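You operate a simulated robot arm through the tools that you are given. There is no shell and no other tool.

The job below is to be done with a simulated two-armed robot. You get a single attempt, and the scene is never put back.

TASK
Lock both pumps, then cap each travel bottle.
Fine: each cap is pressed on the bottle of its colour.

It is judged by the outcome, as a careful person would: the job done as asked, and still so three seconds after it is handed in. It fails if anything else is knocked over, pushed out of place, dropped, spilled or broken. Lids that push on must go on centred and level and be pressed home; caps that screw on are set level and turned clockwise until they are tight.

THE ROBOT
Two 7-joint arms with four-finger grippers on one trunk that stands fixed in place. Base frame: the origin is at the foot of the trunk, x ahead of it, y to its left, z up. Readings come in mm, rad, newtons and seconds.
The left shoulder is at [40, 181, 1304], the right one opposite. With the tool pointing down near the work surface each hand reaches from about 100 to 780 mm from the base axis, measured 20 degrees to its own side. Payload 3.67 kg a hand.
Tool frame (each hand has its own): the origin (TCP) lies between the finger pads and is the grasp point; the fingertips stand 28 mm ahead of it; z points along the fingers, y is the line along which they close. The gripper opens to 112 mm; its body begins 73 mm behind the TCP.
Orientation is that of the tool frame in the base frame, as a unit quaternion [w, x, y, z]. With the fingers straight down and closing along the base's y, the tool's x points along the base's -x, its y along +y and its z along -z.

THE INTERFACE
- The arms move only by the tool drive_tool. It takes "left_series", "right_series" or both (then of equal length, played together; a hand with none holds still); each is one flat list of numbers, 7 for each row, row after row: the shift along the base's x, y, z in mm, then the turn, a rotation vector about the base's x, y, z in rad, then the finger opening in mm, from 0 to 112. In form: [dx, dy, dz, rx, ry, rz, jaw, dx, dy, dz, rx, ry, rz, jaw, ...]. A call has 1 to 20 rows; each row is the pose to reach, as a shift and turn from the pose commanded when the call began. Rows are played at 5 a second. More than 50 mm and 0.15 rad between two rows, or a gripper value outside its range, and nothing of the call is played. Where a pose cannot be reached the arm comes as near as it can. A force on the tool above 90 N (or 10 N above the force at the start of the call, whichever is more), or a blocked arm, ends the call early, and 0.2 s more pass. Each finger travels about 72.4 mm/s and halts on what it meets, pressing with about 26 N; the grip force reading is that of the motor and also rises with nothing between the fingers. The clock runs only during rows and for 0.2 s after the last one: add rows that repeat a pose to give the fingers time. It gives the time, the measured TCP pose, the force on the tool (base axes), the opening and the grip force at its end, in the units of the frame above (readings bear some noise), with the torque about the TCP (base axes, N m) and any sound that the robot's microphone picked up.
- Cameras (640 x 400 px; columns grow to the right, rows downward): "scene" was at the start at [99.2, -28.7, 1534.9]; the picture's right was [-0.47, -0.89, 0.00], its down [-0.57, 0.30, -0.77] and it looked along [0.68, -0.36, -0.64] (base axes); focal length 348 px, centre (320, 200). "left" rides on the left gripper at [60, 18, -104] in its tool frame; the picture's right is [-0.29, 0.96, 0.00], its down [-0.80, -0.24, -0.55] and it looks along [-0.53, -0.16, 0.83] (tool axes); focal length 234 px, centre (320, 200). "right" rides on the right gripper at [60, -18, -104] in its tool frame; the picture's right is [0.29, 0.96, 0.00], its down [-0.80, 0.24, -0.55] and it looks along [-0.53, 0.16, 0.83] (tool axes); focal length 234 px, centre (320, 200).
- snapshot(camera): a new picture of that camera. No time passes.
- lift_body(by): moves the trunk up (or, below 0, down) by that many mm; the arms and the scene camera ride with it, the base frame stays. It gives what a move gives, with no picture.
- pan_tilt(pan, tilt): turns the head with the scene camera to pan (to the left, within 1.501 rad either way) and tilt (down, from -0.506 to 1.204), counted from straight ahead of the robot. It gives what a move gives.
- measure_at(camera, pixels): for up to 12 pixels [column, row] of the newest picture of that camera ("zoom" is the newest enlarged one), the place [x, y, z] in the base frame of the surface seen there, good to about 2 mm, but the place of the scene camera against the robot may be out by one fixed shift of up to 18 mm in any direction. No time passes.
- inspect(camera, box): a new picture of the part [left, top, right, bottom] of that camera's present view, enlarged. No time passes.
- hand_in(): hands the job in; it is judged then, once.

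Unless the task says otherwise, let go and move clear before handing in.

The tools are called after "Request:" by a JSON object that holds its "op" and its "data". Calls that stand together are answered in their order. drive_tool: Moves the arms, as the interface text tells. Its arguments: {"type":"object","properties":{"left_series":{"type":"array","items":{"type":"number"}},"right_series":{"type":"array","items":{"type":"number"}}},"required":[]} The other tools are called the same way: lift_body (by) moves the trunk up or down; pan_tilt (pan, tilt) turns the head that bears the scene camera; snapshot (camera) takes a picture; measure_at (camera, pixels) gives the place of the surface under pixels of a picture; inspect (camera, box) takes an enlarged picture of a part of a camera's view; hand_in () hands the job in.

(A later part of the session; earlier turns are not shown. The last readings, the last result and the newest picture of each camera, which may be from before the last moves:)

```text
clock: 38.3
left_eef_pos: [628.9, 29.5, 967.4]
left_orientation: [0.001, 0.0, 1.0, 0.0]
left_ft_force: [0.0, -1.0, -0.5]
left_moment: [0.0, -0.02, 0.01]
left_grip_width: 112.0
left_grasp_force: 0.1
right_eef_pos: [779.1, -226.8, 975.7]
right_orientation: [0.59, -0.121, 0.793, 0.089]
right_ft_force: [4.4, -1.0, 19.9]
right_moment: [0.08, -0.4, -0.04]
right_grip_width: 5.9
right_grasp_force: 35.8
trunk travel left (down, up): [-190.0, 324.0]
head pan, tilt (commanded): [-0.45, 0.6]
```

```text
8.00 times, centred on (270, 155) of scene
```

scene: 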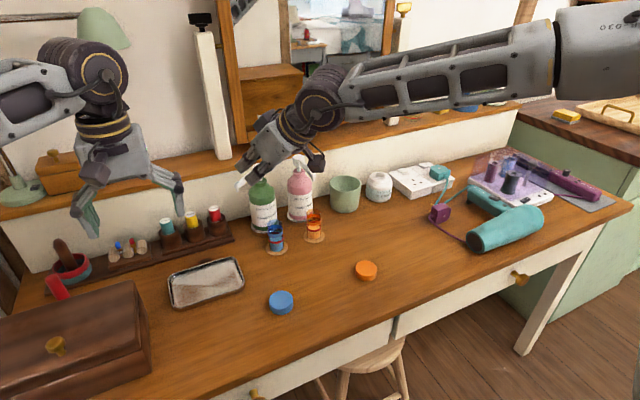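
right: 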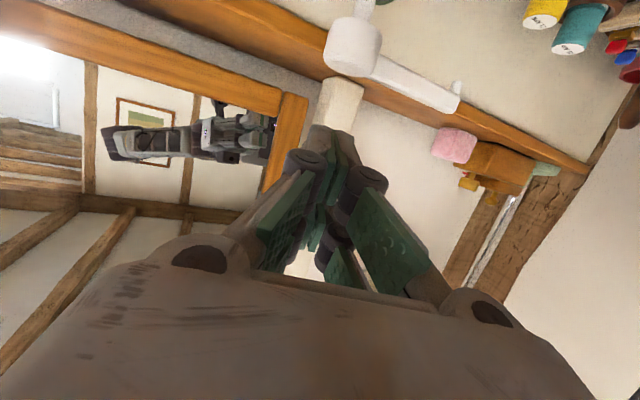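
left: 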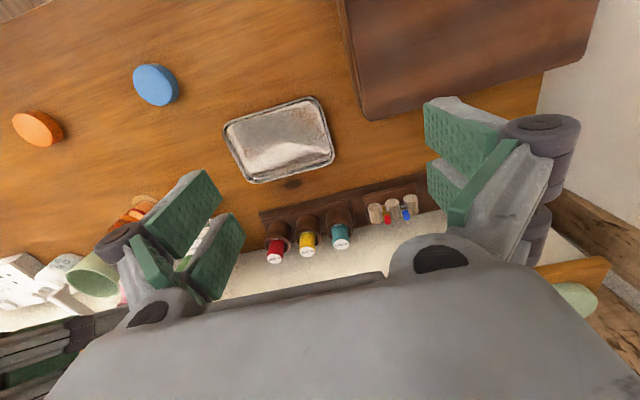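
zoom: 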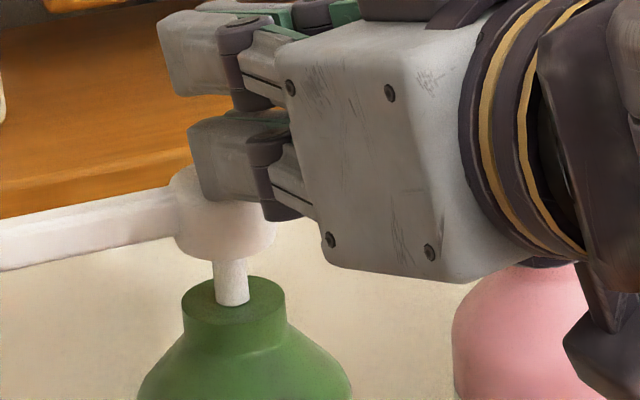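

With 20 N on it the head did not budge at all, so the green pump is locked at its 90° stop. I'll raise off it and then get accurate measurements of the pink pump's geometry relative to the green head.

Request:
{"op": "lift_body", "data": {"by": 32}}

Request:
{"op": "drive_tool", "data": {"right_series": [-30, 0, 20, 0, 0, 0, 0, -60, -10, 45, -0.06, 0.12, 0, 0, -90, -20, 70, -0.06, 0.25, 0, 0, -115, -40, 90, -0.06, 0.38, 0, 0, -115, -60, 90, -0.06, 0.5, 0, 0, -115, -60, 90, -0.06, 0.5, 0, 0]}}

Request:
{"op": "snapshot", "data": {"camera": "right"}}

Request:
{"op": "snapshot", "data": {"camera": "scene"}}

```text
clock: 39.1
left_eef_pos: [629.0, 29.0, 999.1]
left_orientation: [0.0, -0.001, 1.0, 0.0]
left_ft_force: [-0.1, -0.2, -0.1]
left_moment: [-0.03, -0.04, 0.01]
left_grip_width: 112.1
left_grasp_force: 0.0
right_eef_pos: [779.1, -227.7, 1001.5]
right_orientation: [0.585, -0.121, 0.797, 0.089]
right_ft_force: [-0.1, -0.6, 0.1]
right_moment: [0.01, 0.0, 0.02]
right_grip_width: 0.0
right_grasp_force: 36.0
trunk travel left (down, up): [-222.0, 292.0]
head pan, tilt (commanded): [-0.45, 0.6]
```

```text
clock: 40.5
left_eef_pos: [628.3, 32.3, 998.3]
left_orientation: [0.0, -0.001, 1.0, -0.001]
left_ft_force: [0.3, 0.7, -0.1]
left_moment: [-0.01, -0.05, -0.05]
left_grip_width: 112.0
left_grasp_force: 0.0
right_eef_pos: [663.7, -286.7, 1093.2]
right_orientation: [0.367, -0.113, 0.919, 0.092]
right_ft_force: [-1.1, 1.5, 0.9]
right_moment: [-0.03, 0.03, 0.0]
right_grip_width: 0.0
right_grasp_force: 36.0
trunk travel left (down, up): [-222.0, 292.0]
head pan, tilt (commanded): [-0.45, 0.6]
```

```text
taken
```

right: 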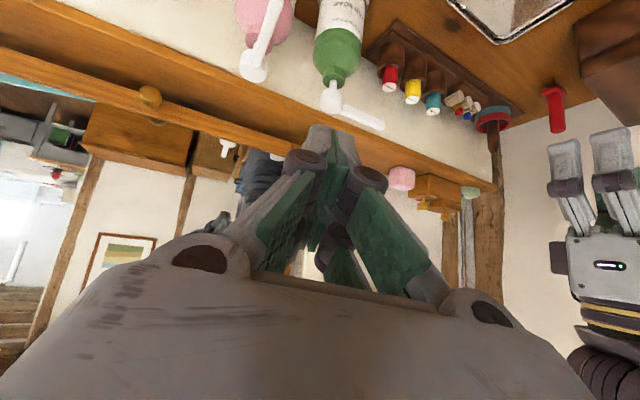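

```text
taken
```

scene: 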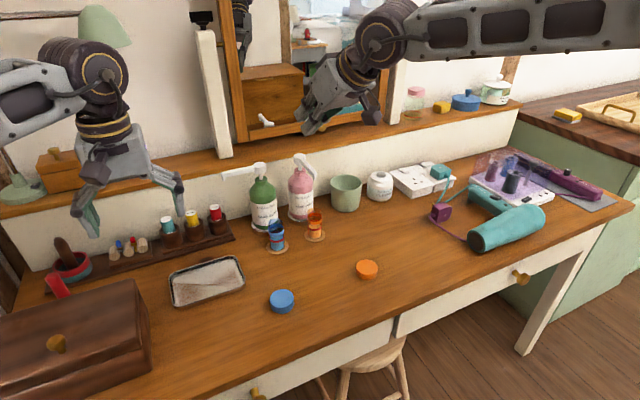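

Pulled clear. Now zooming on both heads from above to measure the axis spacing and pink spout length.

Request:
{"op": "inspect", "data": {"camera": "right", "box": [230, 0, 400, 140]}}

Request:
{"op": "measure_at", "data": {"camera": "zoom", "pixels": [[65, 210], [45, 212], [85, 215], [60, 200], [285, 300], [268, 300], [300, 300], [285, 310], [415, 355], [380, 335], [120, 60], [90, 140]]}}

```text
2.86 times, centred on (315, 70) of right
```

zoom: 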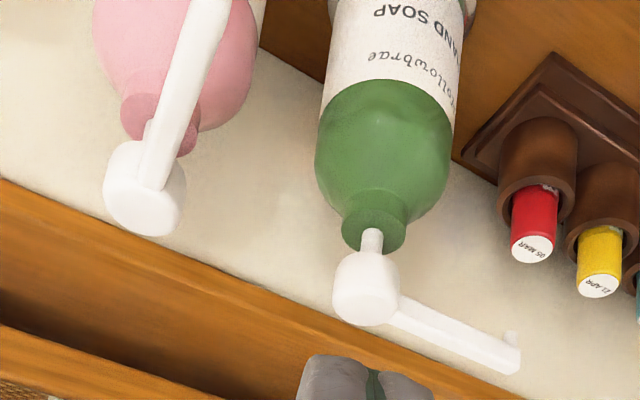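

```text
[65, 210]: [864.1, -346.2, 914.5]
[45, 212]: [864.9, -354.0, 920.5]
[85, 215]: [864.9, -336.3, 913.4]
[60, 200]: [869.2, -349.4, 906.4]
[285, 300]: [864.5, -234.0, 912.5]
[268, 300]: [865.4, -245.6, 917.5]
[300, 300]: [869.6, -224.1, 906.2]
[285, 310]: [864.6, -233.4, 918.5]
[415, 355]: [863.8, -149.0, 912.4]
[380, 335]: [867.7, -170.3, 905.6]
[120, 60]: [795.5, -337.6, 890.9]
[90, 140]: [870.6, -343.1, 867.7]
```

I sampled beside the heads; measuring again at the right zoom pixels (pink head 103–187 wide, green 332–400).

Request:
{"op": "measure_at", "data": {"camera": "zoom", "pixels": [[145, 205], [108, 200], [182, 205], [148, 230], [143, 190], [365, 297], [337, 290], [396, 300], [368, 320], [515, 360], [500, 358], [215, 20]]}}

```text
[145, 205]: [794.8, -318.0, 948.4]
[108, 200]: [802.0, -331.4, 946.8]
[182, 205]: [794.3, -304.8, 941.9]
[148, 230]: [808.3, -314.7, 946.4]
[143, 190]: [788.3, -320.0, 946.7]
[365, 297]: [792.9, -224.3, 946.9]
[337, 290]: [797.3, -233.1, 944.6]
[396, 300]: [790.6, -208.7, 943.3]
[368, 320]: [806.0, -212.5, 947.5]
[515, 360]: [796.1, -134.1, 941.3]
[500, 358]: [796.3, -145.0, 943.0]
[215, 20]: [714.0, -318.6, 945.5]
```

Pink axis ≈(800,-318), green axis ≈(800,-220), spout length ≈88 mm, so a full 90° clockwise on pink may just touch the green head; I'll find out gently. Re-orienting the right hand (tilt 0.785, no yaw) with jaws open to straddle the pink spout.

Request:
{"op": "drive_tool", "data": {"right_series": [10, -10, -20, -0.028, -0.0084, -0.0934, 40, 25, -20, -40, -0.056, -0.0169, -0.1869, 70, 40, -31, -65, -0.0839, -0.0253, -0.2803, 70, 54, -31, -83, -0.0839, -0.0253, -0.2803, 70, 60, -31, -110, -0.0839, -0.0253, -0.2803, 70, 64, -31, -141, -0.0839, -0.0253, -0.2803, 70, 64, -31, -141, -0.0839, -0.0253, -0.2803, 70]}}

Request:
{"op": "snapshot", "data": {"camera": "right"}}

Request:
{"op": "inspect", "data": {"camera": "scene", "box": [220, 110, 380, 230]}}

```text
clock: 42.1
left_eef_pos: [628.5, 29.6, 998.9]
left_orientation: [0.0, -0.001, 1.0, -0.001]
left_ft_force: [-0.6, 0.2, -0.1]
left_moment: [0.0, -0.02, -0.02]
left_grip_width: 111.9
left_grasp_force: 0.1
right_eef_pos: [728.9, -317.9, 953.1]
right_orientation: [0.383, 0.001, 0.924, -0.001]
right_ft_force: [0.0, -0.3, 0.9]
right_moment: [0.02, 0.02, 0.02]
right_grip_width: 70.0
right_grasp_force: 0.0
trunk travel left (down, up): [-222.0, 292.0]
head pan, tilt (commanded): [-0.45, 0.6]
```

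```text
taken
```

right: 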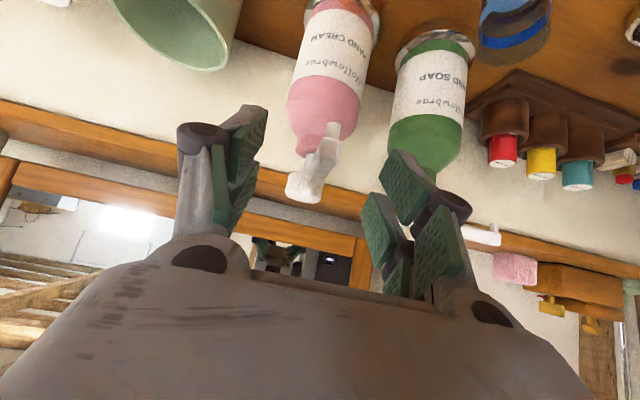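

```text
3.33 times, centred on (300, 170) of scene
```

zoom: 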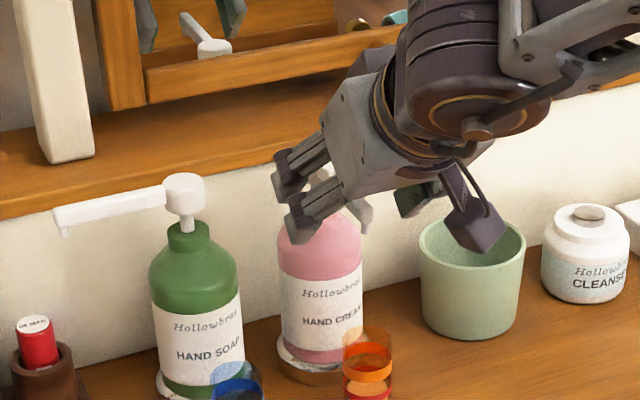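

The fingers straddle the pink spout. Narrow to 30 mm, then test counter-clockwise very gently (a few mm toward −y) to see whether pink also has a stop at its start.

Request:
{"op": "drive_tool", "data": {"right_series": [0, 0, 0, 0, 0, 0, 50, 0, 0, 0, 0, 0, 0, 30, 0, -4, 0, 0, 0, 0, 30, 0, -8, 0, 0, 0, 0, 30, 0, -11, 0, 0, 0, 0, 30, 0, -13, 0, 0, 0, 0, 30]}}

Request:
{"op": "inspect", "data": {"camera": "right", "box": [230, 60, 420, 220]}}

```text
clock: 43.5
left_eef_pos: [627.7, 29.5, 998.7]
left_orientation: [0.0, -0.001, 1.0, 0.0]
left_ft_force: [0.0, -0.2, -0.7]
left_moment: [0.0, 0.01, -0.04]
left_grip_width: 111.9
left_grasp_force: 0.0
right_eef_pos: [727.8, -330.3, 950.0]
right_orientation: [0.383, 0.001, 0.924, 0.0]
right_ft_force: [0.4, 0.7, -0.3]
right_moment: [0.0, -0.01, 0.01]
right_grip_width: 30.3
right_grasp_force: 0.4
trunk travel left (down, up): [-222.0, 292.0]
head pan, tilt (commanded): [-0.45, 0.6]
```

```text
2.50 times, centred on (325, 140) of right
```

zoom: 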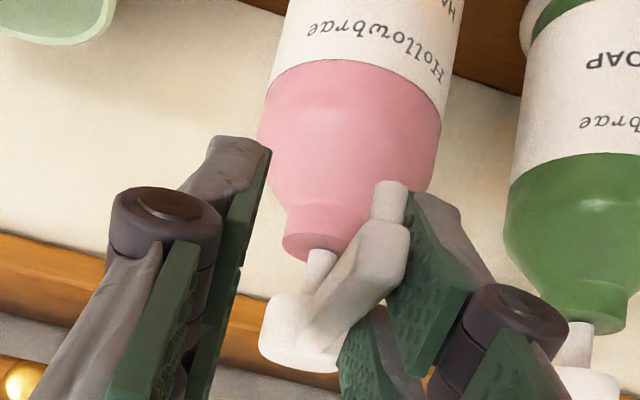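

The +y pad is just touching the pink spout. Pushing 3 mm more toward −y to feel for a stop.

Request:
{"op": "drive_tool", "data": {"right_series": [0, -1.5, 0, 0, 0, 0, 30, 0, -3, 0, 0, 0, 0, 30, 0, -3, 0, 0, 0, 0, 30]}}

Request:
{"op": "inspect", "data": {"camera": "right", "box": [230, 60, 420, 220]}}

Request:
{"op": "measure_at", "data": {"camera": "zoom", "pixels": [[388, 235], [360, 270], [335, 300], [300, 345], [395, 205], [280, 340]]}}

```text
clock: 44.3
left_eef_pos: [628.2, 30.6, 999.0]
left_orientation: [0.0, -0.001, 1.0, -0.001]
left_ft_force: [0.4, 0.1, -0.1]
left_moment: [-0.01, 0.03, 0.01]
left_grip_width: 111.9
left_grasp_force: 0.1
right_eef_pos: [727.9, -335.0, 951.5]
right_orientation: [0.383, 0.001, 0.924, 0.0]
right_ft_force: [0.0, 0.8, 0.8]
right_moment: [0.0, -0.03, 0.0]
right_grip_width: 30.2
right_grasp_force: 0.4
trunk travel left (down, up): [-222.0, 292.0]
head pan, tilt (commanded): [-0.45, 0.6]
```

```text
2.50 times, centred on (325, 140) of right
```

zoom: 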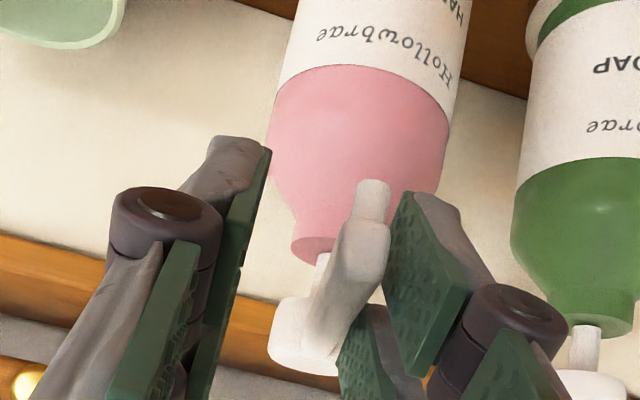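

```text
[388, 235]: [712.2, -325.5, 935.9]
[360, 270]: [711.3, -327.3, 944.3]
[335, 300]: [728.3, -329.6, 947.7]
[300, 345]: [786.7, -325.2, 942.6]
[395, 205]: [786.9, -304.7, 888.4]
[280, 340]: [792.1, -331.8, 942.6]
```

Pink turned about 6° counter-clockwise with only 0.8 N, so there's no stop at exactly zero. Pushing a bit further (another 8 mm) to learn whether counter-clockwise is open or ends soon.

Request:
{"op": "drive_tool", "data": {"right_series": [0, -2, 0, 0, 0, 0, 30, 0, -4, 0, 0, 0, 0, 30, 0, -6, 0, 0, 0, 0, 30, 0, -8, 0, 0, 0, 0, 30]}}

Request:
{"op": "inspect", "data": {"camera": "right", "box": [230, 60, 420, 220]}}

Request:
{"op": "measure_at", "data": {"camera": "zoom", "pixels": [[340, 260], [350, 230], [330, 300], [300, 345], [310, 260]]}}

```text
clock: 45.3
left_eef_pos: [628.8, 29.8, 999.1]
left_orientation: [0.001, 0.0, 1.0, 0.0]
left_ft_force: [0.0, 1.2, 0.1]
left_moment: [-0.03, 0.0, 0.0]
left_grip_width: 112.2
left_grasp_force: 0.2
right_eef_pos: [729.4, -342.9, 951.9]
right_orientation: [0.383, 0.001, 0.924, 0.0]
right_ft_force: [0.9, 0.9, 0.6]
right_moment: [-0.01, -0.03, 0.02]
right_grip_width: 30.2
right_grasp_force: 0.3
trunk travel left (down, up): [-222.0, 292.0]
head pan, tilt (commanded): [-0.45, 0.6]
```

```text
2.50 times, centred on (325, 140) of right
```

zoom: 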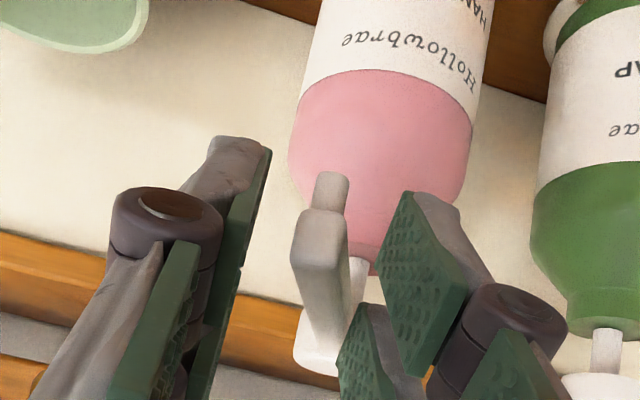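

```text
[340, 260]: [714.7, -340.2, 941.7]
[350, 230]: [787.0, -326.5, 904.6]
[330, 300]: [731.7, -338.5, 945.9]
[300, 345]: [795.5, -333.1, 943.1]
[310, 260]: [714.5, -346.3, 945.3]
```

Pink turns freely counter-clockwise as well, so the clockwise end stop (as found on green) is the lock direction to use. I'll now sweep pink clockwise: open to 80, back to x≈692, then sweep +y with the −y pad.

Request:
{"op": "drive_tool", "data": {"right_series": [0, 2, 0, 0, 0, 0, 55, -10, 5, 0, 0, 0, 0, 80, -25, 15, 0, 0, 0, 0, 80, -37, 30, 0, 0, 0, 0, 80, -37, 45, 0, 0, 0, 0, 80, -37, 58, 0, 0, 0, 0, 80, -37, 68, 0, 0, 0, 0, 80, -37, 78, 0, 0, 0, 0, 80, -37, 88, 0, 0, 0, 0, 80, -37, 94, 0, 0, 0, 0, 80]}}

Request:
{"op": "snapshot", "data": {"camera": "right"}}

Request:
{"op": "inspect", "data": {"camera": "scene", "box": [220, 110, 380, 230]}}

```text
clock: 47.5
left_eef_pos: [628.6, 29.3, 998.1]
left_orientation: [-0.001, -0.001, 1.0, 0.0]
left_ft_force: [0.8, -0.1, -0.3]
left_moment: [0.02, 0.0, 0.03]
left_grip_width: 112.1
left_grasp_force: 0.1
right_eef_pos: [691.6, -249.4, 953.0]
right_orientation: [0.383, 0.001, 0.924, 0.0]
right_ft_force: [-0.2, 0.5, -0.2]
right_moment: [0.03, -0.02, 0.04]
right_grip_width: 80.0
right_grasp_force: 0.2
trunk travel left (down, up): [-222.0, 292.0]
head pan, tilt (commanded): [-0.45, 0.6]
```

```text
taken
```

right: 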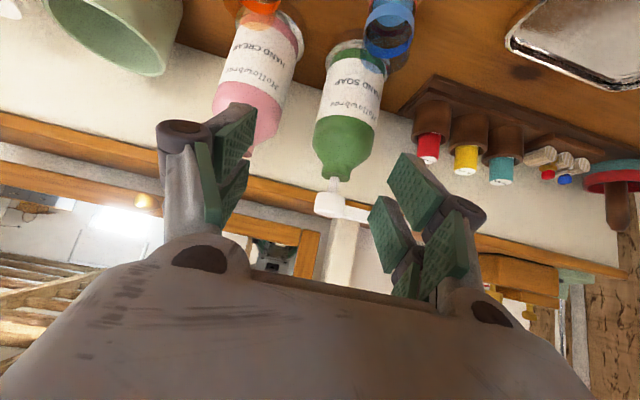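

```text
3.33 times, centred on (300, 170) of scene
```

zoom: 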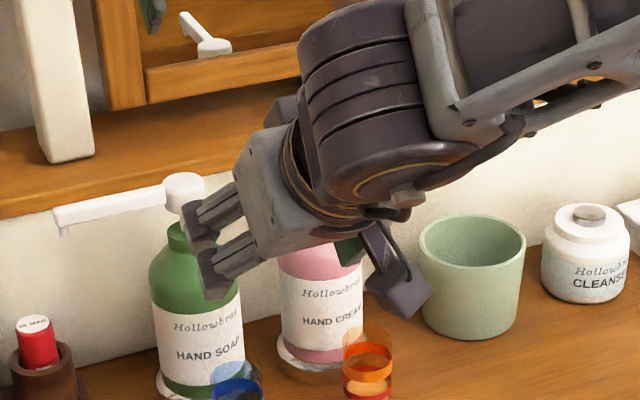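

Sweep went smoothly without force. Continuing the arc to about 45°.

Request:
{"op": "drive_tool", "data": {"right_series": [2, 6, 0, 0, 0, 0, 80, 5, 12, 0, 0, 0, 0, 80, 9, 18, 0, 0, 0, 0, 80, 14, 23, 0, 0, 0, 0, 80, 20, 28, 0, 0, 0, 0, 80]}}

Request:
{"op": "inspect", "data": {"camera": "right", "box": [150, 60, 400, 230]}}

```text
clock: 48.7
left_eef_pos: [628.7, 28.9, 998.1]
left_orientation: [0.0, -0.001, 1.0, 0.001]
left_ft_force: [-1.1, -0.4, 0.6]
left_moment: [-0.02, 0.0, -0.05]
left_grip_width: 112.2
left_grasp_force: 0.0
right_eef_pos: [710.6, -221.1, 952.8]
right_orientation: [0.382, 0.001, 0.924, 0.0]
right_ft_force: [0.0, -0.7, 0.1]
right_moment: [-0.02, -0.01, 0.01]
right_grip_width: 80.2
right_grasp_force: 0.1
trunk travel left (down, up): [-222.0, 292.0]
head pan, tilt (commanded): [-0.45, 0.6]
```

```text
2.35 times, centred on (275, 145) of right
```

zoom: 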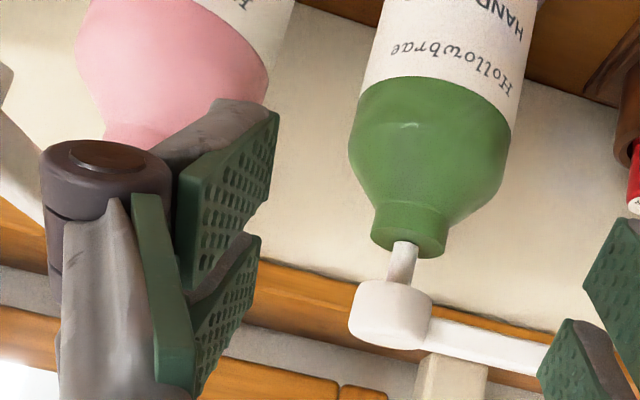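

The pink spout tip isn't visible beside the pad as green's was; it may have slipped outside the finger. Looking at the full view.

Request:
{"op": "snapshot", "data": {"camera": "right"}}

Request:
{"op": "inspect", "data": {"camera": "scene", "box": [240, 110, 340, 200]}}

Request:
{"op": "snapshot", "data": {"camera": "left"}}

```text
taken
```

right: 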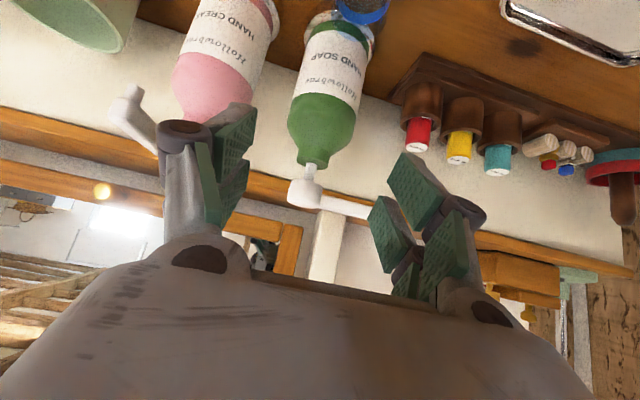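

```text
4.44 times, centred on (290, 155) of scene
```

zoom: 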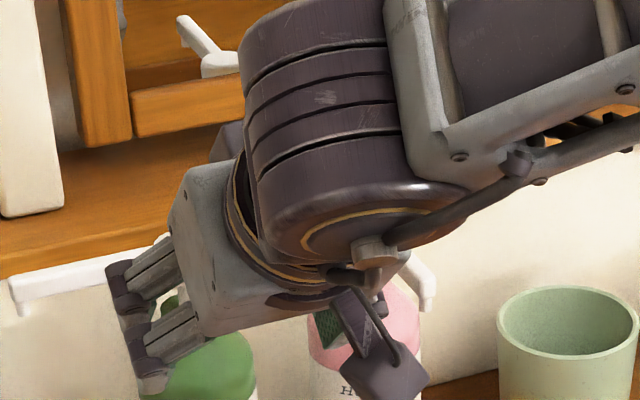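

```text
taken
```

left: 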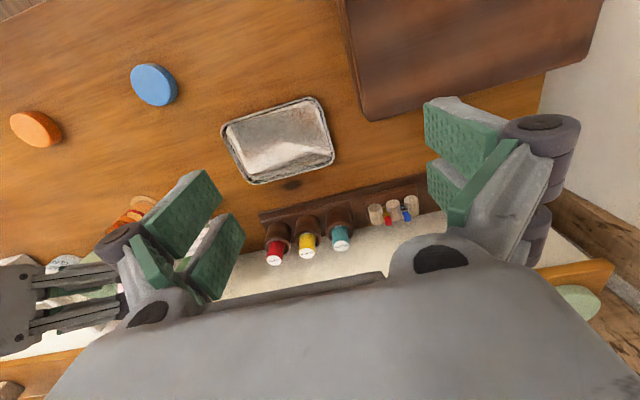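

The pink spout is outside the hand on the −y side (pixel 130,110). Measuring where it points.

Request:
{"op": "measure_at", "data": {"camera": "right", "pixels": [[130, 95], [125, 108], [140, 122], [150, 135], [120, 115]]}}

Request:
{"op": "inspect", "data": {"camera": "right", "box": [90, 60, 260, 190]}}

```text
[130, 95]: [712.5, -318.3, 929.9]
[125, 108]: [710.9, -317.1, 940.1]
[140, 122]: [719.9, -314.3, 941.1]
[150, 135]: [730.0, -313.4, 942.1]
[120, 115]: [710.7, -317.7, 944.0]
```

```text
3.08 times, centred on (175, 125) of right
```

zoom: 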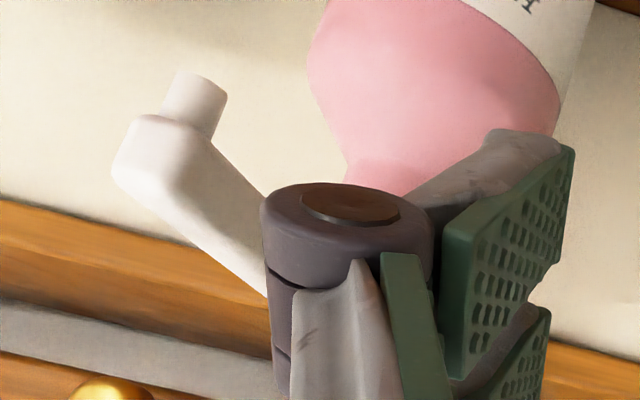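

Pink's spout is back at exactly 0° (tip (711,-318)) and outside my finger, so it sprang back from the soft end stop at 0 and slipped off. I'll lift over it, come down again with it inside the jaws, and sweep +y in watched steps.

Request:
{"op": "drive_tool", "data": {"right_series": [-10, 0, 25, 0, 0, 0, 80, -10, 0, 52, 0, 0, 0, 80, -10, -35, 52, 0, 0, 0, 80, -10, -75, 52, 0, 0, 0, 80, -6, -77, 25, 0, 0, 0, 80, -6, -77, 0, 0, 0, 0, 80, -6, -77, 0, 0, 0, 0, 80]}}

Request:
{"op": "snapshot", "data": {"camera": "right"}}

```text
clock: 50.3
left_eef_pos: [628.1, 29.5, 999.0]
left_orientation: [0.0, -0.001, 1.0, 0.0]
left_ft_force: [-0.2, -1.2, -0.3]
left_moment: [0.0, 0.0, -0.02]
left_grip_width: 112.1
left_grasp_force: 0.1
right_eef_pos: [707.6, -297.9, 951.5]
right_orientation: [0.383, 0.002, 0.924, -0.001]
right_ft_force: [0.4, 0.2, -0.3]
right_moment: [0.01, -0.01, -0.03]
right_grip_width: 80.1
right_grasp_force: 0.1
trunk travel left (down, up): [-222.0, 292.0]
head pan, tilt (commanded): [-0.45, 0.6]
```

```text
taken
```

right: 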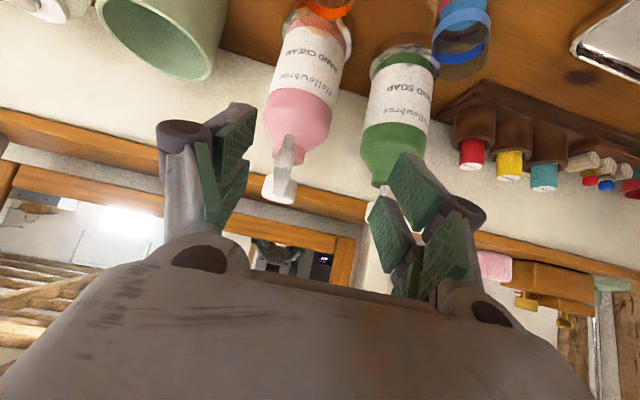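

The pink spout (pixel 283,165) is inside the jaws again. Sweeping +y 30 mm slowly and looking.

Request:
{"op": "drive_tool", "data": {"right_series": [-6, 6, 0, 0, 0, 0, 80, -12, 12, 0, 0, 0, 0, 80, -12, 18, 0, 0, 0, 0, 80, -12, 24, 0, 0, 0, 0, 80, -12, 30, 0, 0, 0, 0, 80]}}

Request:
{"op": "inspect", "data": {"camera": "right", "box": [130, 60, 380, 230]}}

Request:
{"op": "inspect", "data": {"camera": "scene", "box": [240, 110, 340, 200]}}

```text
clock: 51.5
left_eef_pos: [629.6, 25.8, 998.3]
left_orientation: [0.001, 0.0, 1.0, 0.002]
left_ft_force: [-0.1, -0.4, -0.5]
left_moment: [0.0, -0.06, 0.02]
left_grip_width: 112.1
left_grasp_force: 0.0
right_eef_pos: [695.4, -274.7, 949.6]
right_orientation: [0.381, 0.005, 0.924, -0.002]
right_ft_force: [9.5, -28.9, -3.3]
right_moment: [-0.02, -0.07, -0.07]
right_grip_width: 92.7
right_grasp_force: 11.9
trunk travel left (down, up): [-222.0, 292.0]
head pan, tilt (commanded): [-0.45, 0.6]
```

```text
2.35 times, centred on (255, 145) of right
```

zoom: 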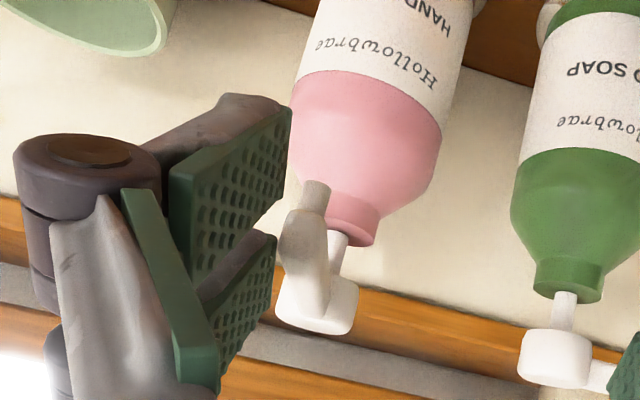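

```text
4.44 times, centred on (290, 155) of scene
```

zoom: 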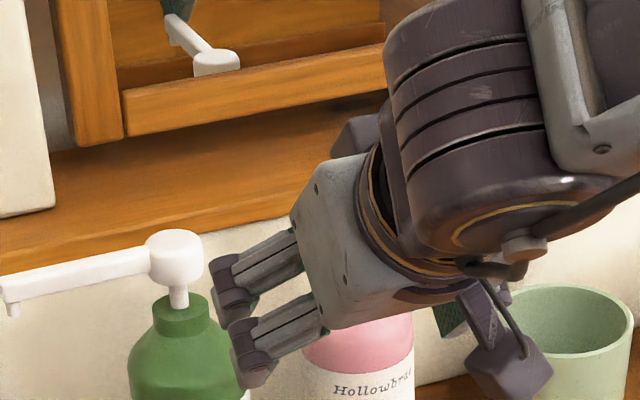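

The pink pump resists hard clockwise: −29 N with no rotation, so I must back off at once. Moving −y to release and then checking the bottle hasn't shifted.

Request:
{"op": "drive_tool", "data": {"right_series": [0, -8, 0, 0, 0, 0, 80, 0, -16, 0, 0, 0, 0, 80, 0, -20, 0, 0, 0, 0, 80]}}

Request:
{"op": "snapshot", "data": {"camera": "right"}}

Request:
{"op": "snapshot", "data": {"camera": "scene"}}

```text
clock: 52.3
left_eef_pos: [628.8, 29.8, 999.6]
left_orientation: [0.001, -0.001, 1.0, 0.001]
left_ft_force: [-0.7, 0.2, -1.1]
left_moment: [-0.01, -0.01, 0.0]
left_grip_width: 111.8
left_grasp_force: 0.1
right_eef_pos: [694.4, -285.5, 952.3]
right_orientation: [0.383, 0.0, 0.924, 0.001]
right_ft_force: [0.0, -0.4, 0.5]
right_moment: [-0.01, 0.02, -0.02]
right_grip_width: 80.5
right_grasp_force: 0.1
trunk travel left (down, up): [-222.0, 292.0]
head pan, tilt (commanded): [-0.45, 0.6]
```

```text
taken
```

right: 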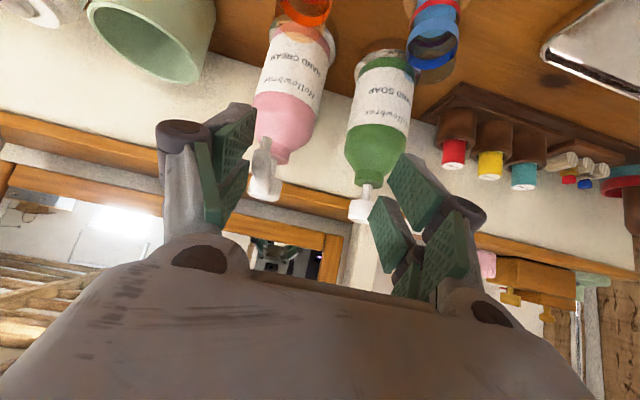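

```text
taken
```

scene: 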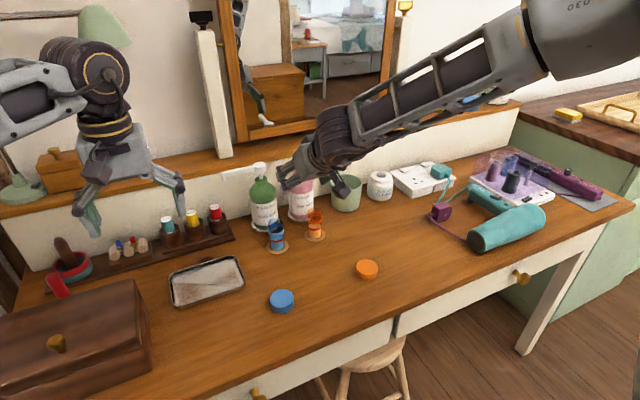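

The pumps are mirrored: green's stop is at 0° against counter-clockwise, pink's at 0° against clockwise, so pink locks counter-clockwise, swinging toward −y. I'll lift, close the fingers, and come down on the +y side of the pink spout to push it −y.

Request:
{"op": "drive_tool", "data": {"right_series": [0, 0, 27, 0, 0, 0, 80, 0, 0, 55, 0, 0, 0, 60, 0, 3, 55, 0, 0, 0, 30, 0, 3, 55, 0, 0, 0, 0, 0, 3, 55, 0, 0, 0, 0, 0, 3, 25, 0, 0, 0, 0, 0, 3, -5, 0, 0, 0, 0, 0, 3, -5, 0, 0, 0, 0]}}

Request:
{"op": "snapshot", "data": {"camera": "right"}}

Request:
{"op": "inspect", "data": {"camera": "scene", "box": [220, 110, 380, 230]}}

```text
clock: 54.1
left_eef_pos: [628.1, 29.8, 998.4]
left_orientation: [0.0, 0.0, 1.0, 0.0]
left_ft_force: [-0.9, -0.2, -0.1]
left_moment: [-0.01, -0.02, -0.01]
left_grip_width: 112.2
left_grasp_force: 0.0
right_eef_pos: [693.7, -283.0, 947.6]
right_orientation: [0.382, 0.001, 0.924, -0.001]
right_ft_force: [0.2, -0.3, -0.5]
right_moment: [-0.01, -0.02, 0.02]
right_grip_width: 0.1
right_grasp_force: 25.8
trunk travel left (down, up): [-222.0, 292.0]
head pan, tilt (commanded): [-0.45, 0.6]
```

```text
taken
```

right: 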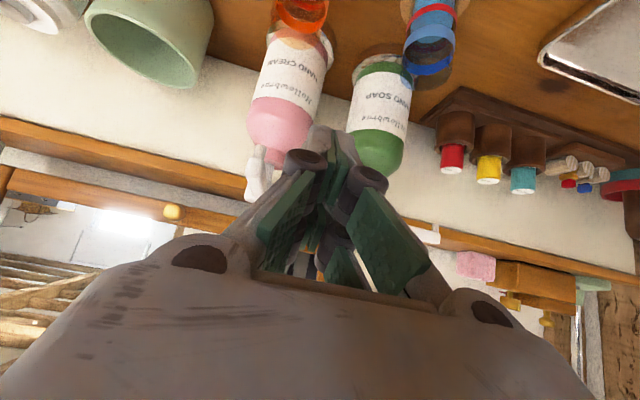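

```text
3.33 times, centred on (300, 170) of scene
```

zoom: 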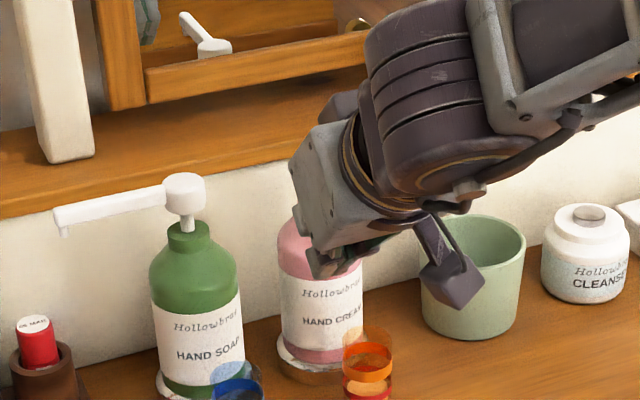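

Fingers closed on the +y side of the pink spout (pixel ~258,170). Pushing −y along the arc to about 40° counter-clockwise, in small steps.

Request:
{"op": "drive_tool", "data": {"right_series": [0, -8, 0, 0, 0, 0, 0, 0, -16, 0, 0, 0, 0, 0, 1, -24, 0, 0, 0, 0, 0, 3, -32, 0, 0, 0, 0, 0, 5, -40, 0, 0, 0, 0, 0, 9, -49, 0, 0, 0, 0, 0, 13, -58, 0, 0, 0, 0, 0]}}

Request:
{"op": "snapshot", "data": {"camera": "right"}}

Request:
{"op": "inspect", "data": {"camera": "scene", "box": [220, 110, 380, 230]}}

```text
clock: 55.7
left_eef_pos: [629.1, 28.1, 999.7]
left_orientation: [0.001, -0.001, 1.0, 0.0]
left_ft_force: [0.1, -0.3, 0.6]
left_moment: [-0.02, 0.01, -0.03]
left_grip_width: 111.8
left_grasp_force: 0.0
right_eef_pos: [707.9, -341.8, 946.1]
right_orientation: [0.383, 0.0, 0.924, 0.0]
right_ft_force: [0.4, -0.4, 0.3]
right_moment: [0.01, -0.03, 0.0]
right_grip_width: 0.0
right_grasp_force: 25.9
trunk travel left (down, up): [-222.0, 292.0]
head pan, tilt (commanded): [-0.45, 0.6]
```

```text
taken
```

right: 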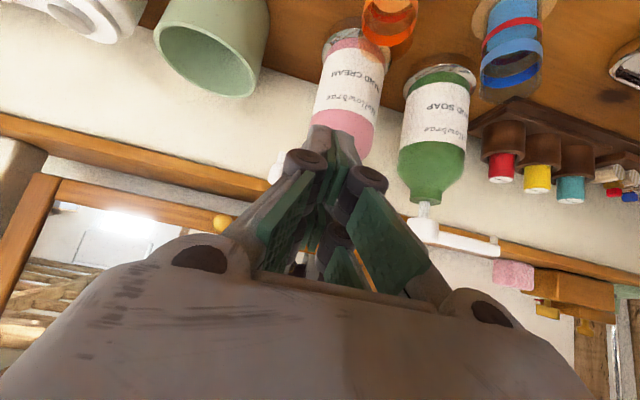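

```text
3.33 times, centred on (300, 170) of scene
```

zoom: 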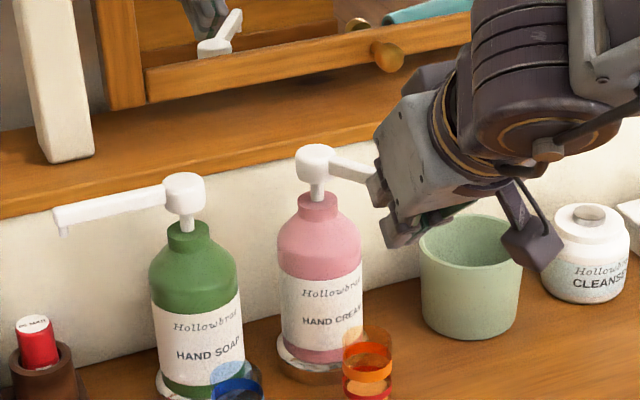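

Pink is swinging freely counter-clockwise (visible in the scene at zoom 335,165). Continuing the arc toward 80–90°.

Request:
{"op": "drive_tool", "data": {"right_series": [5, -6, 0, 0, 0, 0, 0, 10, -11, 0, 0, 0, 0, 0, 15, -15, 0, 0, 0, 0, 0, 22, -19, 0, 0, 0, 0, 0, 29, -22, 0, 0, 0, 0, 0, 35, -24, 0, 0, 0, 0, 0]}}

Request:
{"op": "inspect", "data": {"camera": "right", "box": [200, 60, 400, 230]}}

Request:
{"op": "inspect", "data": {"camera": "scene", "box": [220, 110, 380, 230]}}

```text
clock: 57.1
left_eef_pos: [628.0, 30.0, 999.1]
left_orientation: [0.0, -0.001, 1.0, 0.0]
left_ft_force: [0.4, -0.3, 0.1]
left_moment: [0.0, 0.06, 0.01]
left_grip_width: 112.2
left_grasp_force: 0.0
right_eef_pos: [741.1, -365.3, 946.5]
right_orientation: [0.383, 0.0, 0.924, 0.0]
right_ft_force: [0.1, -0.2, -0.3]
right_moment: [0.02, 0.03, 0.0]
right_grip_width: 0.0
right_grasp_force: 25.6
trunk travel left (down, up): [-222.0, 292.0]
head pan, tilt (commanded): [-0.45, 0.6]
```

```text
2.35 times, centred on (300, 145) of right
```

zoom: 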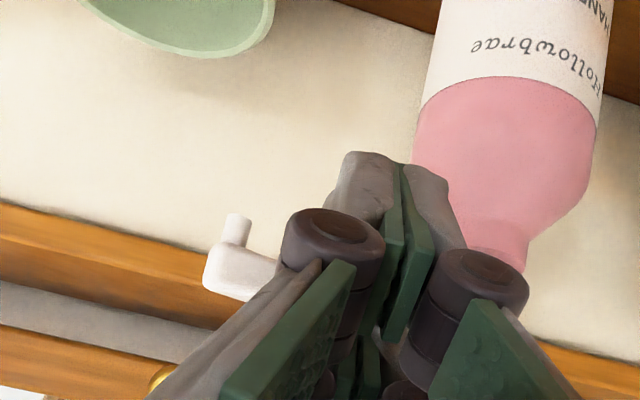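

```text
3.33 times, centred on (300, 170) of scene
```

zoom: 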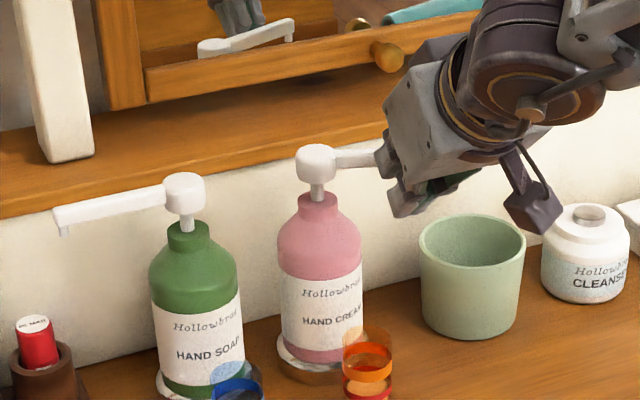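

Spout is near 75–80° now. Pushing forward in +x in 3 mm steps until I feel the stop.

Request:
{"op": "drive_tool", "data": {"right_series": [4, -1, 0, 0, 0, 0, 0, 8, -2, 0, 0, 0, 0, 0, 11, -2, 0, 0, 0, 0, 0, 14, -2, 0, 0, 0, 0, 0, 14, -2, 0, 0, 0, 0, 0]}}

Request:
{"op": "inspect", "data": {"camera": "right", "box": [200, 60, 400, 230]}}

Request:
{"op": "inspect", "data": {"camera": "scene", "box": [220, 110, 380, 230]}}

```text
clock: 58.3
left_eef_pos: [630.0, 30.2, 998.3]
left_orientation: [0.0, -0.001, 1.0, 0.0]
left_ft_force: [0.2, -0.5, 0.7]
left_moment: [-0.01, 0.03, 0.0]
left_grip_width: 112.1
left_grasp_force: 0.1
right_eef_pos: [754.4, -368.6, 946.9]
right_orientation: [0.383, 0.001, 0.924, 0.0]
right_ft_force: [1.1, -0.3, 0.6]
right_moment: [0.0, 0.05, 0.01]
right_grip_width: 0.0
right_grasp_force: 25.6
trunk travel left (down, up): [-222.0, 292.0]
head pan, tilt (commanded): [-0.45, 0.6]
```

```text
2.35 times, centred on (300, 145) of right
```

zoom: 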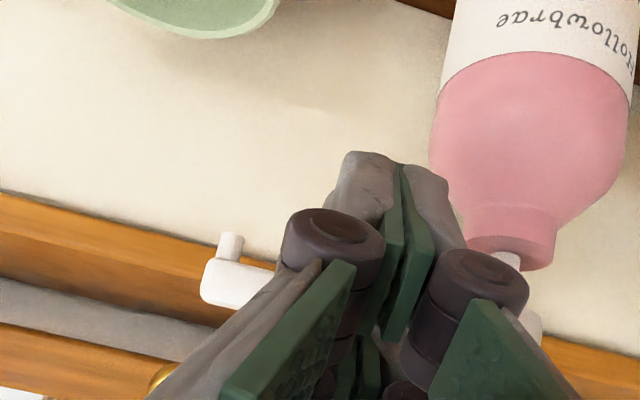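

```text
3.33 times, centred on (300, 170) of scene
```

zoom: 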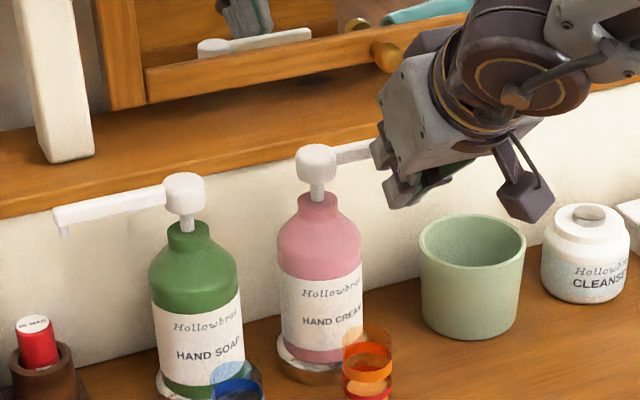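

Request:
{"op": "measure_at", "data": {"camera": "right", "pixels": [[256, 180], [265, 184], [257, 164]]}}

Request:
{"op": "drive_tool", "data": {"right_series": [2, 0, 0, 0, 0, 0, 0, 4, 0, 0, 0, 0, 0, 0, 6, 0, 0, 0, 0, 0, 0, 6, 0, 0, 0, 0, 0, 0]}}

Request:
{"op": "inspect", "data": {"camera": "right", "box": [200, 60, 400, 230]}}

Request:
{"op": "measure_at", "data": {"camera": "zoom", "pixels": [[215, 285], [240, 295], [225, 290], [540, 330], [230, 245]]}}

```text
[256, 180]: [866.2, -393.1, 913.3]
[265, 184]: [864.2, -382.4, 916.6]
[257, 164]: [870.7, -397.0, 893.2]
```

```text
clock: 59.3
left_eef_pos: [627.4, 29.9, 999.8]
left_orientation: [0.0, -0.001, 1.0, 0.0]
left_ft_force: [0.8, -0.5, 0.3]
left_moment: [-0.01, -0.02, 0.01]
left_grip_width: 111.8
left_grasp_force: 0.0
right_eef_pos: [761.0, -366.4, 946.8]
right_orientation: [0.383, 0.0, 0.924, 0.0]
right_ft_force: [-0.1, -0.5, 0.7]
right_moment: [0.03, 0.0, 0.0]
right_grip_width: 6.0
right_grasp_force: 35.4
trunk travel left (down, up): [-222.0, 292.0]
head pan, tilt (commanded): [-0.45, 0.6]
```

```text
2.35 times, centred on (300, 145) of right
```

zoom: 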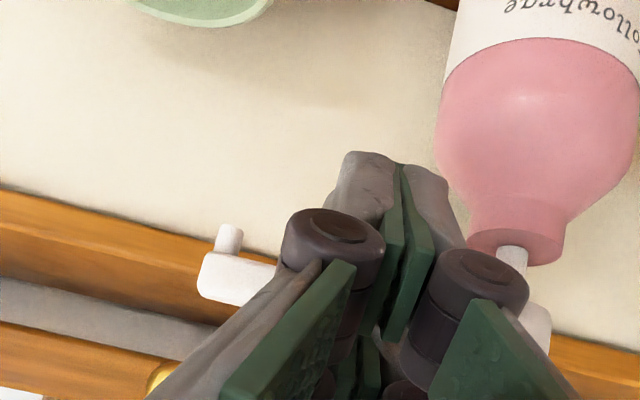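

```text
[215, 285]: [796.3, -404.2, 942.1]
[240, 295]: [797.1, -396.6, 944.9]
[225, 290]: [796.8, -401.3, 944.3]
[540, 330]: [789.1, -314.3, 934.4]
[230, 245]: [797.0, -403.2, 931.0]
```

The pink spout's near face is now at x≈796.7, i.e. ≈90°. One more small push to confirm it's at the stop.

Request:
{"op": "drive_tool", "data": {"right_series": [1.5, 0, 0, 0, 0, 0, 0, 3, 0, 0, 0, 0, 0, 0, 3, 0, 0, 0, 0, 0, 0]}}

Request:
{"op": "inspect", "data": {"camera": "right", "box": [200, 60, 400, 230]}}

Request:
{"op": "measure_at", "data": {"camera": "zoom", "pixels": [[215, 285], [240, 295], [225, 290], [540, 330], [230, 245]]}}

```text
clock: 60.1
left_eef_pos: [627.7, 28.9, 999.5]
left_orientation: [0.001, -0.001, 1.0, 0.001]
left_ft_force: [-0.3, -0.1, -0.8]
left_moment: [0.0, -0.01, 0.0]
left_grip_width: 111.8
left_grasp_force: 0.1
right_eef_pos: [763.6, -368.7, 948.0]
right_orientation: [0.383, 0.0, 0.924, 0.0]
right_ft_force: [-7.1, 0.3, 3.1]
right_moment: [-0.04, -0.07, 0.02]
right_grip_width: 6.1
right_grasp_force: 35.7
trunk travel left (down, up): [-222.0, 292.0]
head pan, tilt (commanded): [-0.45, 0.6]
```

```text
2.35 times, centred on (300, 145) of right
```

zoom: 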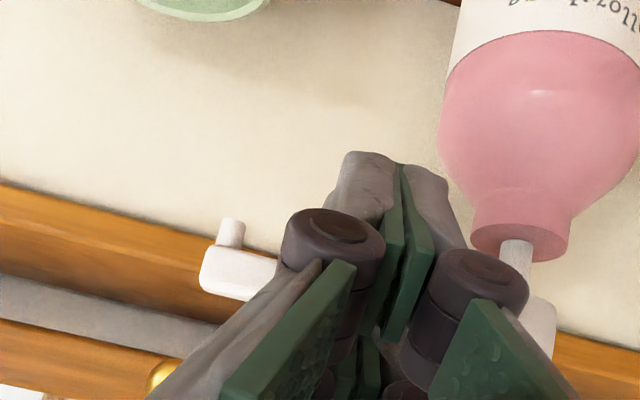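

```text
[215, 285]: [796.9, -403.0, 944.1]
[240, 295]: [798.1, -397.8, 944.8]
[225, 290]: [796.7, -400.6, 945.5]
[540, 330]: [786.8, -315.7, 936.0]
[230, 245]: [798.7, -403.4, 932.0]
```

7 N of push-back with no further motion: pink is at its 90° stop. Both spouts now point outward. I'll retreat the right hand back and up, clear of everything, and then look at the bottles and caps.

Request:
{"op": "drive_tool", "data": {"right_series": [-15, 0, 0, 0, 0, 0, 0, -40, 5, 20, 0, 0, 0, 0, -75, 15, 50, 0, 0.1, 0, 0, -105, 30, 80, 0, 0.23, 0, 20, -135, 45, 100, 0, 0.36, 0, 50, -165, 55, 100, 0, 0.49, 0, 80, -190, 60, 100, 0, 0.62, 0, 100, -200, 60, 100, 0, 0.75, 0, 100, -200, 60, 100, 0, 0.785, 0, 100]}}

Request:
{"op": "snapshot", "data": {"camera": "right"}}

Request:
{"op": "snapshot", "data": {"camera": "scene"}}

```text
clock: 62.1
left_eef_pos: [628.5, 27.6, 998.3]
left_orientation: [0.0, -0.001, 1.0, 0.0]
left_ft_force: [0.6, 0.2, 0.0]
left_moment: [0.01, 0.01, 0.0]
left_grip_width: 111.8
left_grasp_force: 0.0
right_eef_pos: [562.9, -309.0, 1047.8]
right_orientation: [0.001, 0.001, 1.0, 0.0]
right_ft_force: [-0.5, -0.6, -0.1]
right_moment: [-0.03, -0.01, -0.02]
right_grip_width: 100.0
right_grasp_force: 0.1
trunk travel left (down, up): [-222.0, 292.0]
head pan, tilt (commanded): [-0.45, 0.6]
```

```text
taken
```

right: 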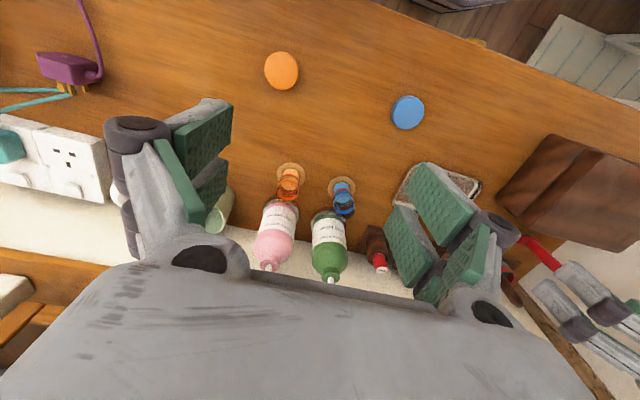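

```text
taken
```

scene: 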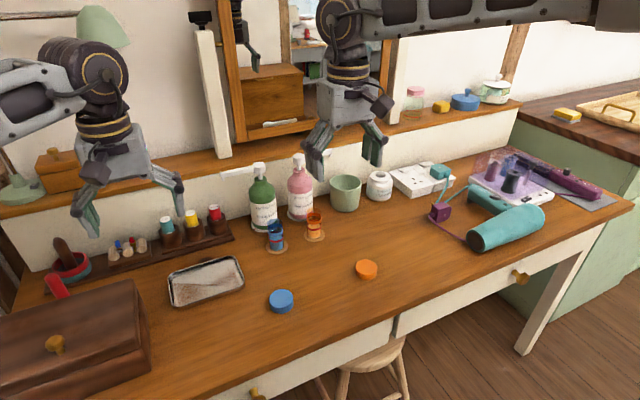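

Hand is clear. Checking both pumps' spouts and bottle positions in detail.

Request:
{"op": "inspect", "data": {"camera": "scene", "box": [200, 140, 360, 260]}}

Request:
{"op": "inspect", "data": {"camera": "right", "box": [240, 40, 440, 280]}}

Request:
{"op": "inspect", "data": {"camera": "right", "box": [265, 150, 365, 230]}}

```text
3.33 times, centred on (280, 200) of scene
```

zoom: 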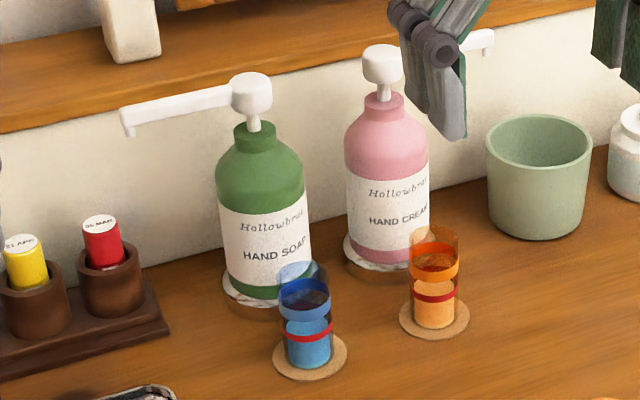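

```text
1.67 times, centred on (340, 160) of right
```

zoom: 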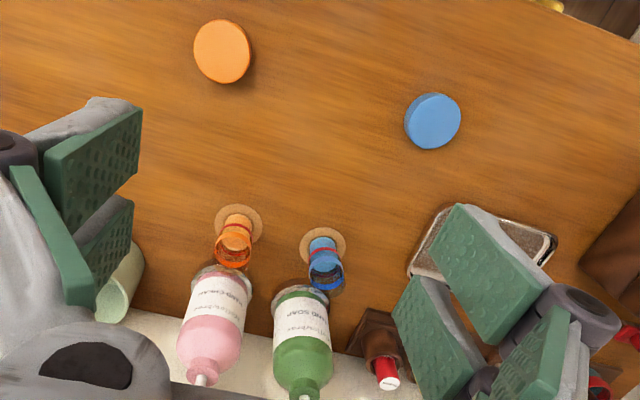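

```text
5.00 times, centred on (315, 190) of right
```

zoom: 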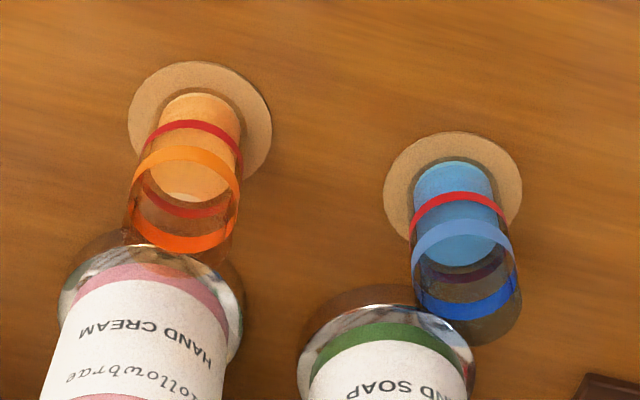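

Both pumps are turned to their outward stops, and bottles stand undisturbed. Next, accurate positions and sizes of caps and bottles from the right camera.

Request:
{"op": "inspect", "data": {"camera": "right", "box": [250, 40, 330, 100]}}

Request:
{"op": "measure_at", "data": {"camera": "right", "pixels": [[281, 70], [266, 70], [297, 72], [281, 54], [282, 87], [407, 112], [392, 110], [422, 113], [408, 97], [407, 127]]}}

Request:
{"op": "measure_at", "data": {"camera": "right", "pixels": [[280, 181], [288, 180], [299, 184], [282, 197], [295, 199], [337, 197], [352, 202], [347, 198], [350, 205], [286, 165], [342, 180], [300, 195]]}}

```text
6.67 times, centred on (290, 70) of right
```

zoom: 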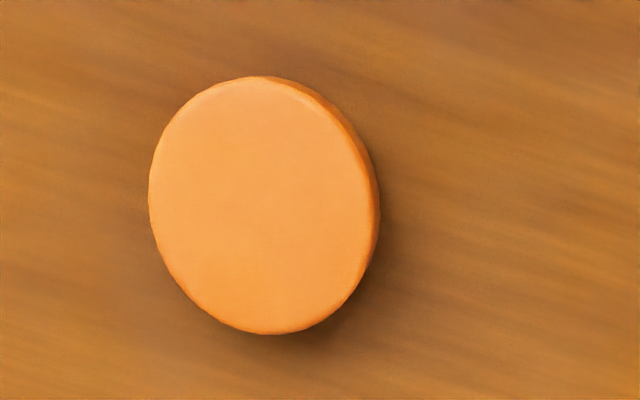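

```text
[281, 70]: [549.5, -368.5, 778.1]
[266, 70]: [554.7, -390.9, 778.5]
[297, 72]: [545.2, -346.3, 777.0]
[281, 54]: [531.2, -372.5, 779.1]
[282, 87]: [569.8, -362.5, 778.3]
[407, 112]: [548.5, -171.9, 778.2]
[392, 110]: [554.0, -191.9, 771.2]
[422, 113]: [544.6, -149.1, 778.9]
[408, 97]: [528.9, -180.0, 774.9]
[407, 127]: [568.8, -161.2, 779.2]
```

```text
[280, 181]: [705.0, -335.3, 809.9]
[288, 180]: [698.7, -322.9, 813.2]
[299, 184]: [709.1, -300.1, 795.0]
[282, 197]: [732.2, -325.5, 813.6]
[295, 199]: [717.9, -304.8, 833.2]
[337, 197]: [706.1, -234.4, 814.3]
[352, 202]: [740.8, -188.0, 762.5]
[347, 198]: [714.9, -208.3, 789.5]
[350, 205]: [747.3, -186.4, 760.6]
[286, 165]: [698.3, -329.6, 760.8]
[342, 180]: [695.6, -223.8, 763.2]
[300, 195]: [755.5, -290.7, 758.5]
```

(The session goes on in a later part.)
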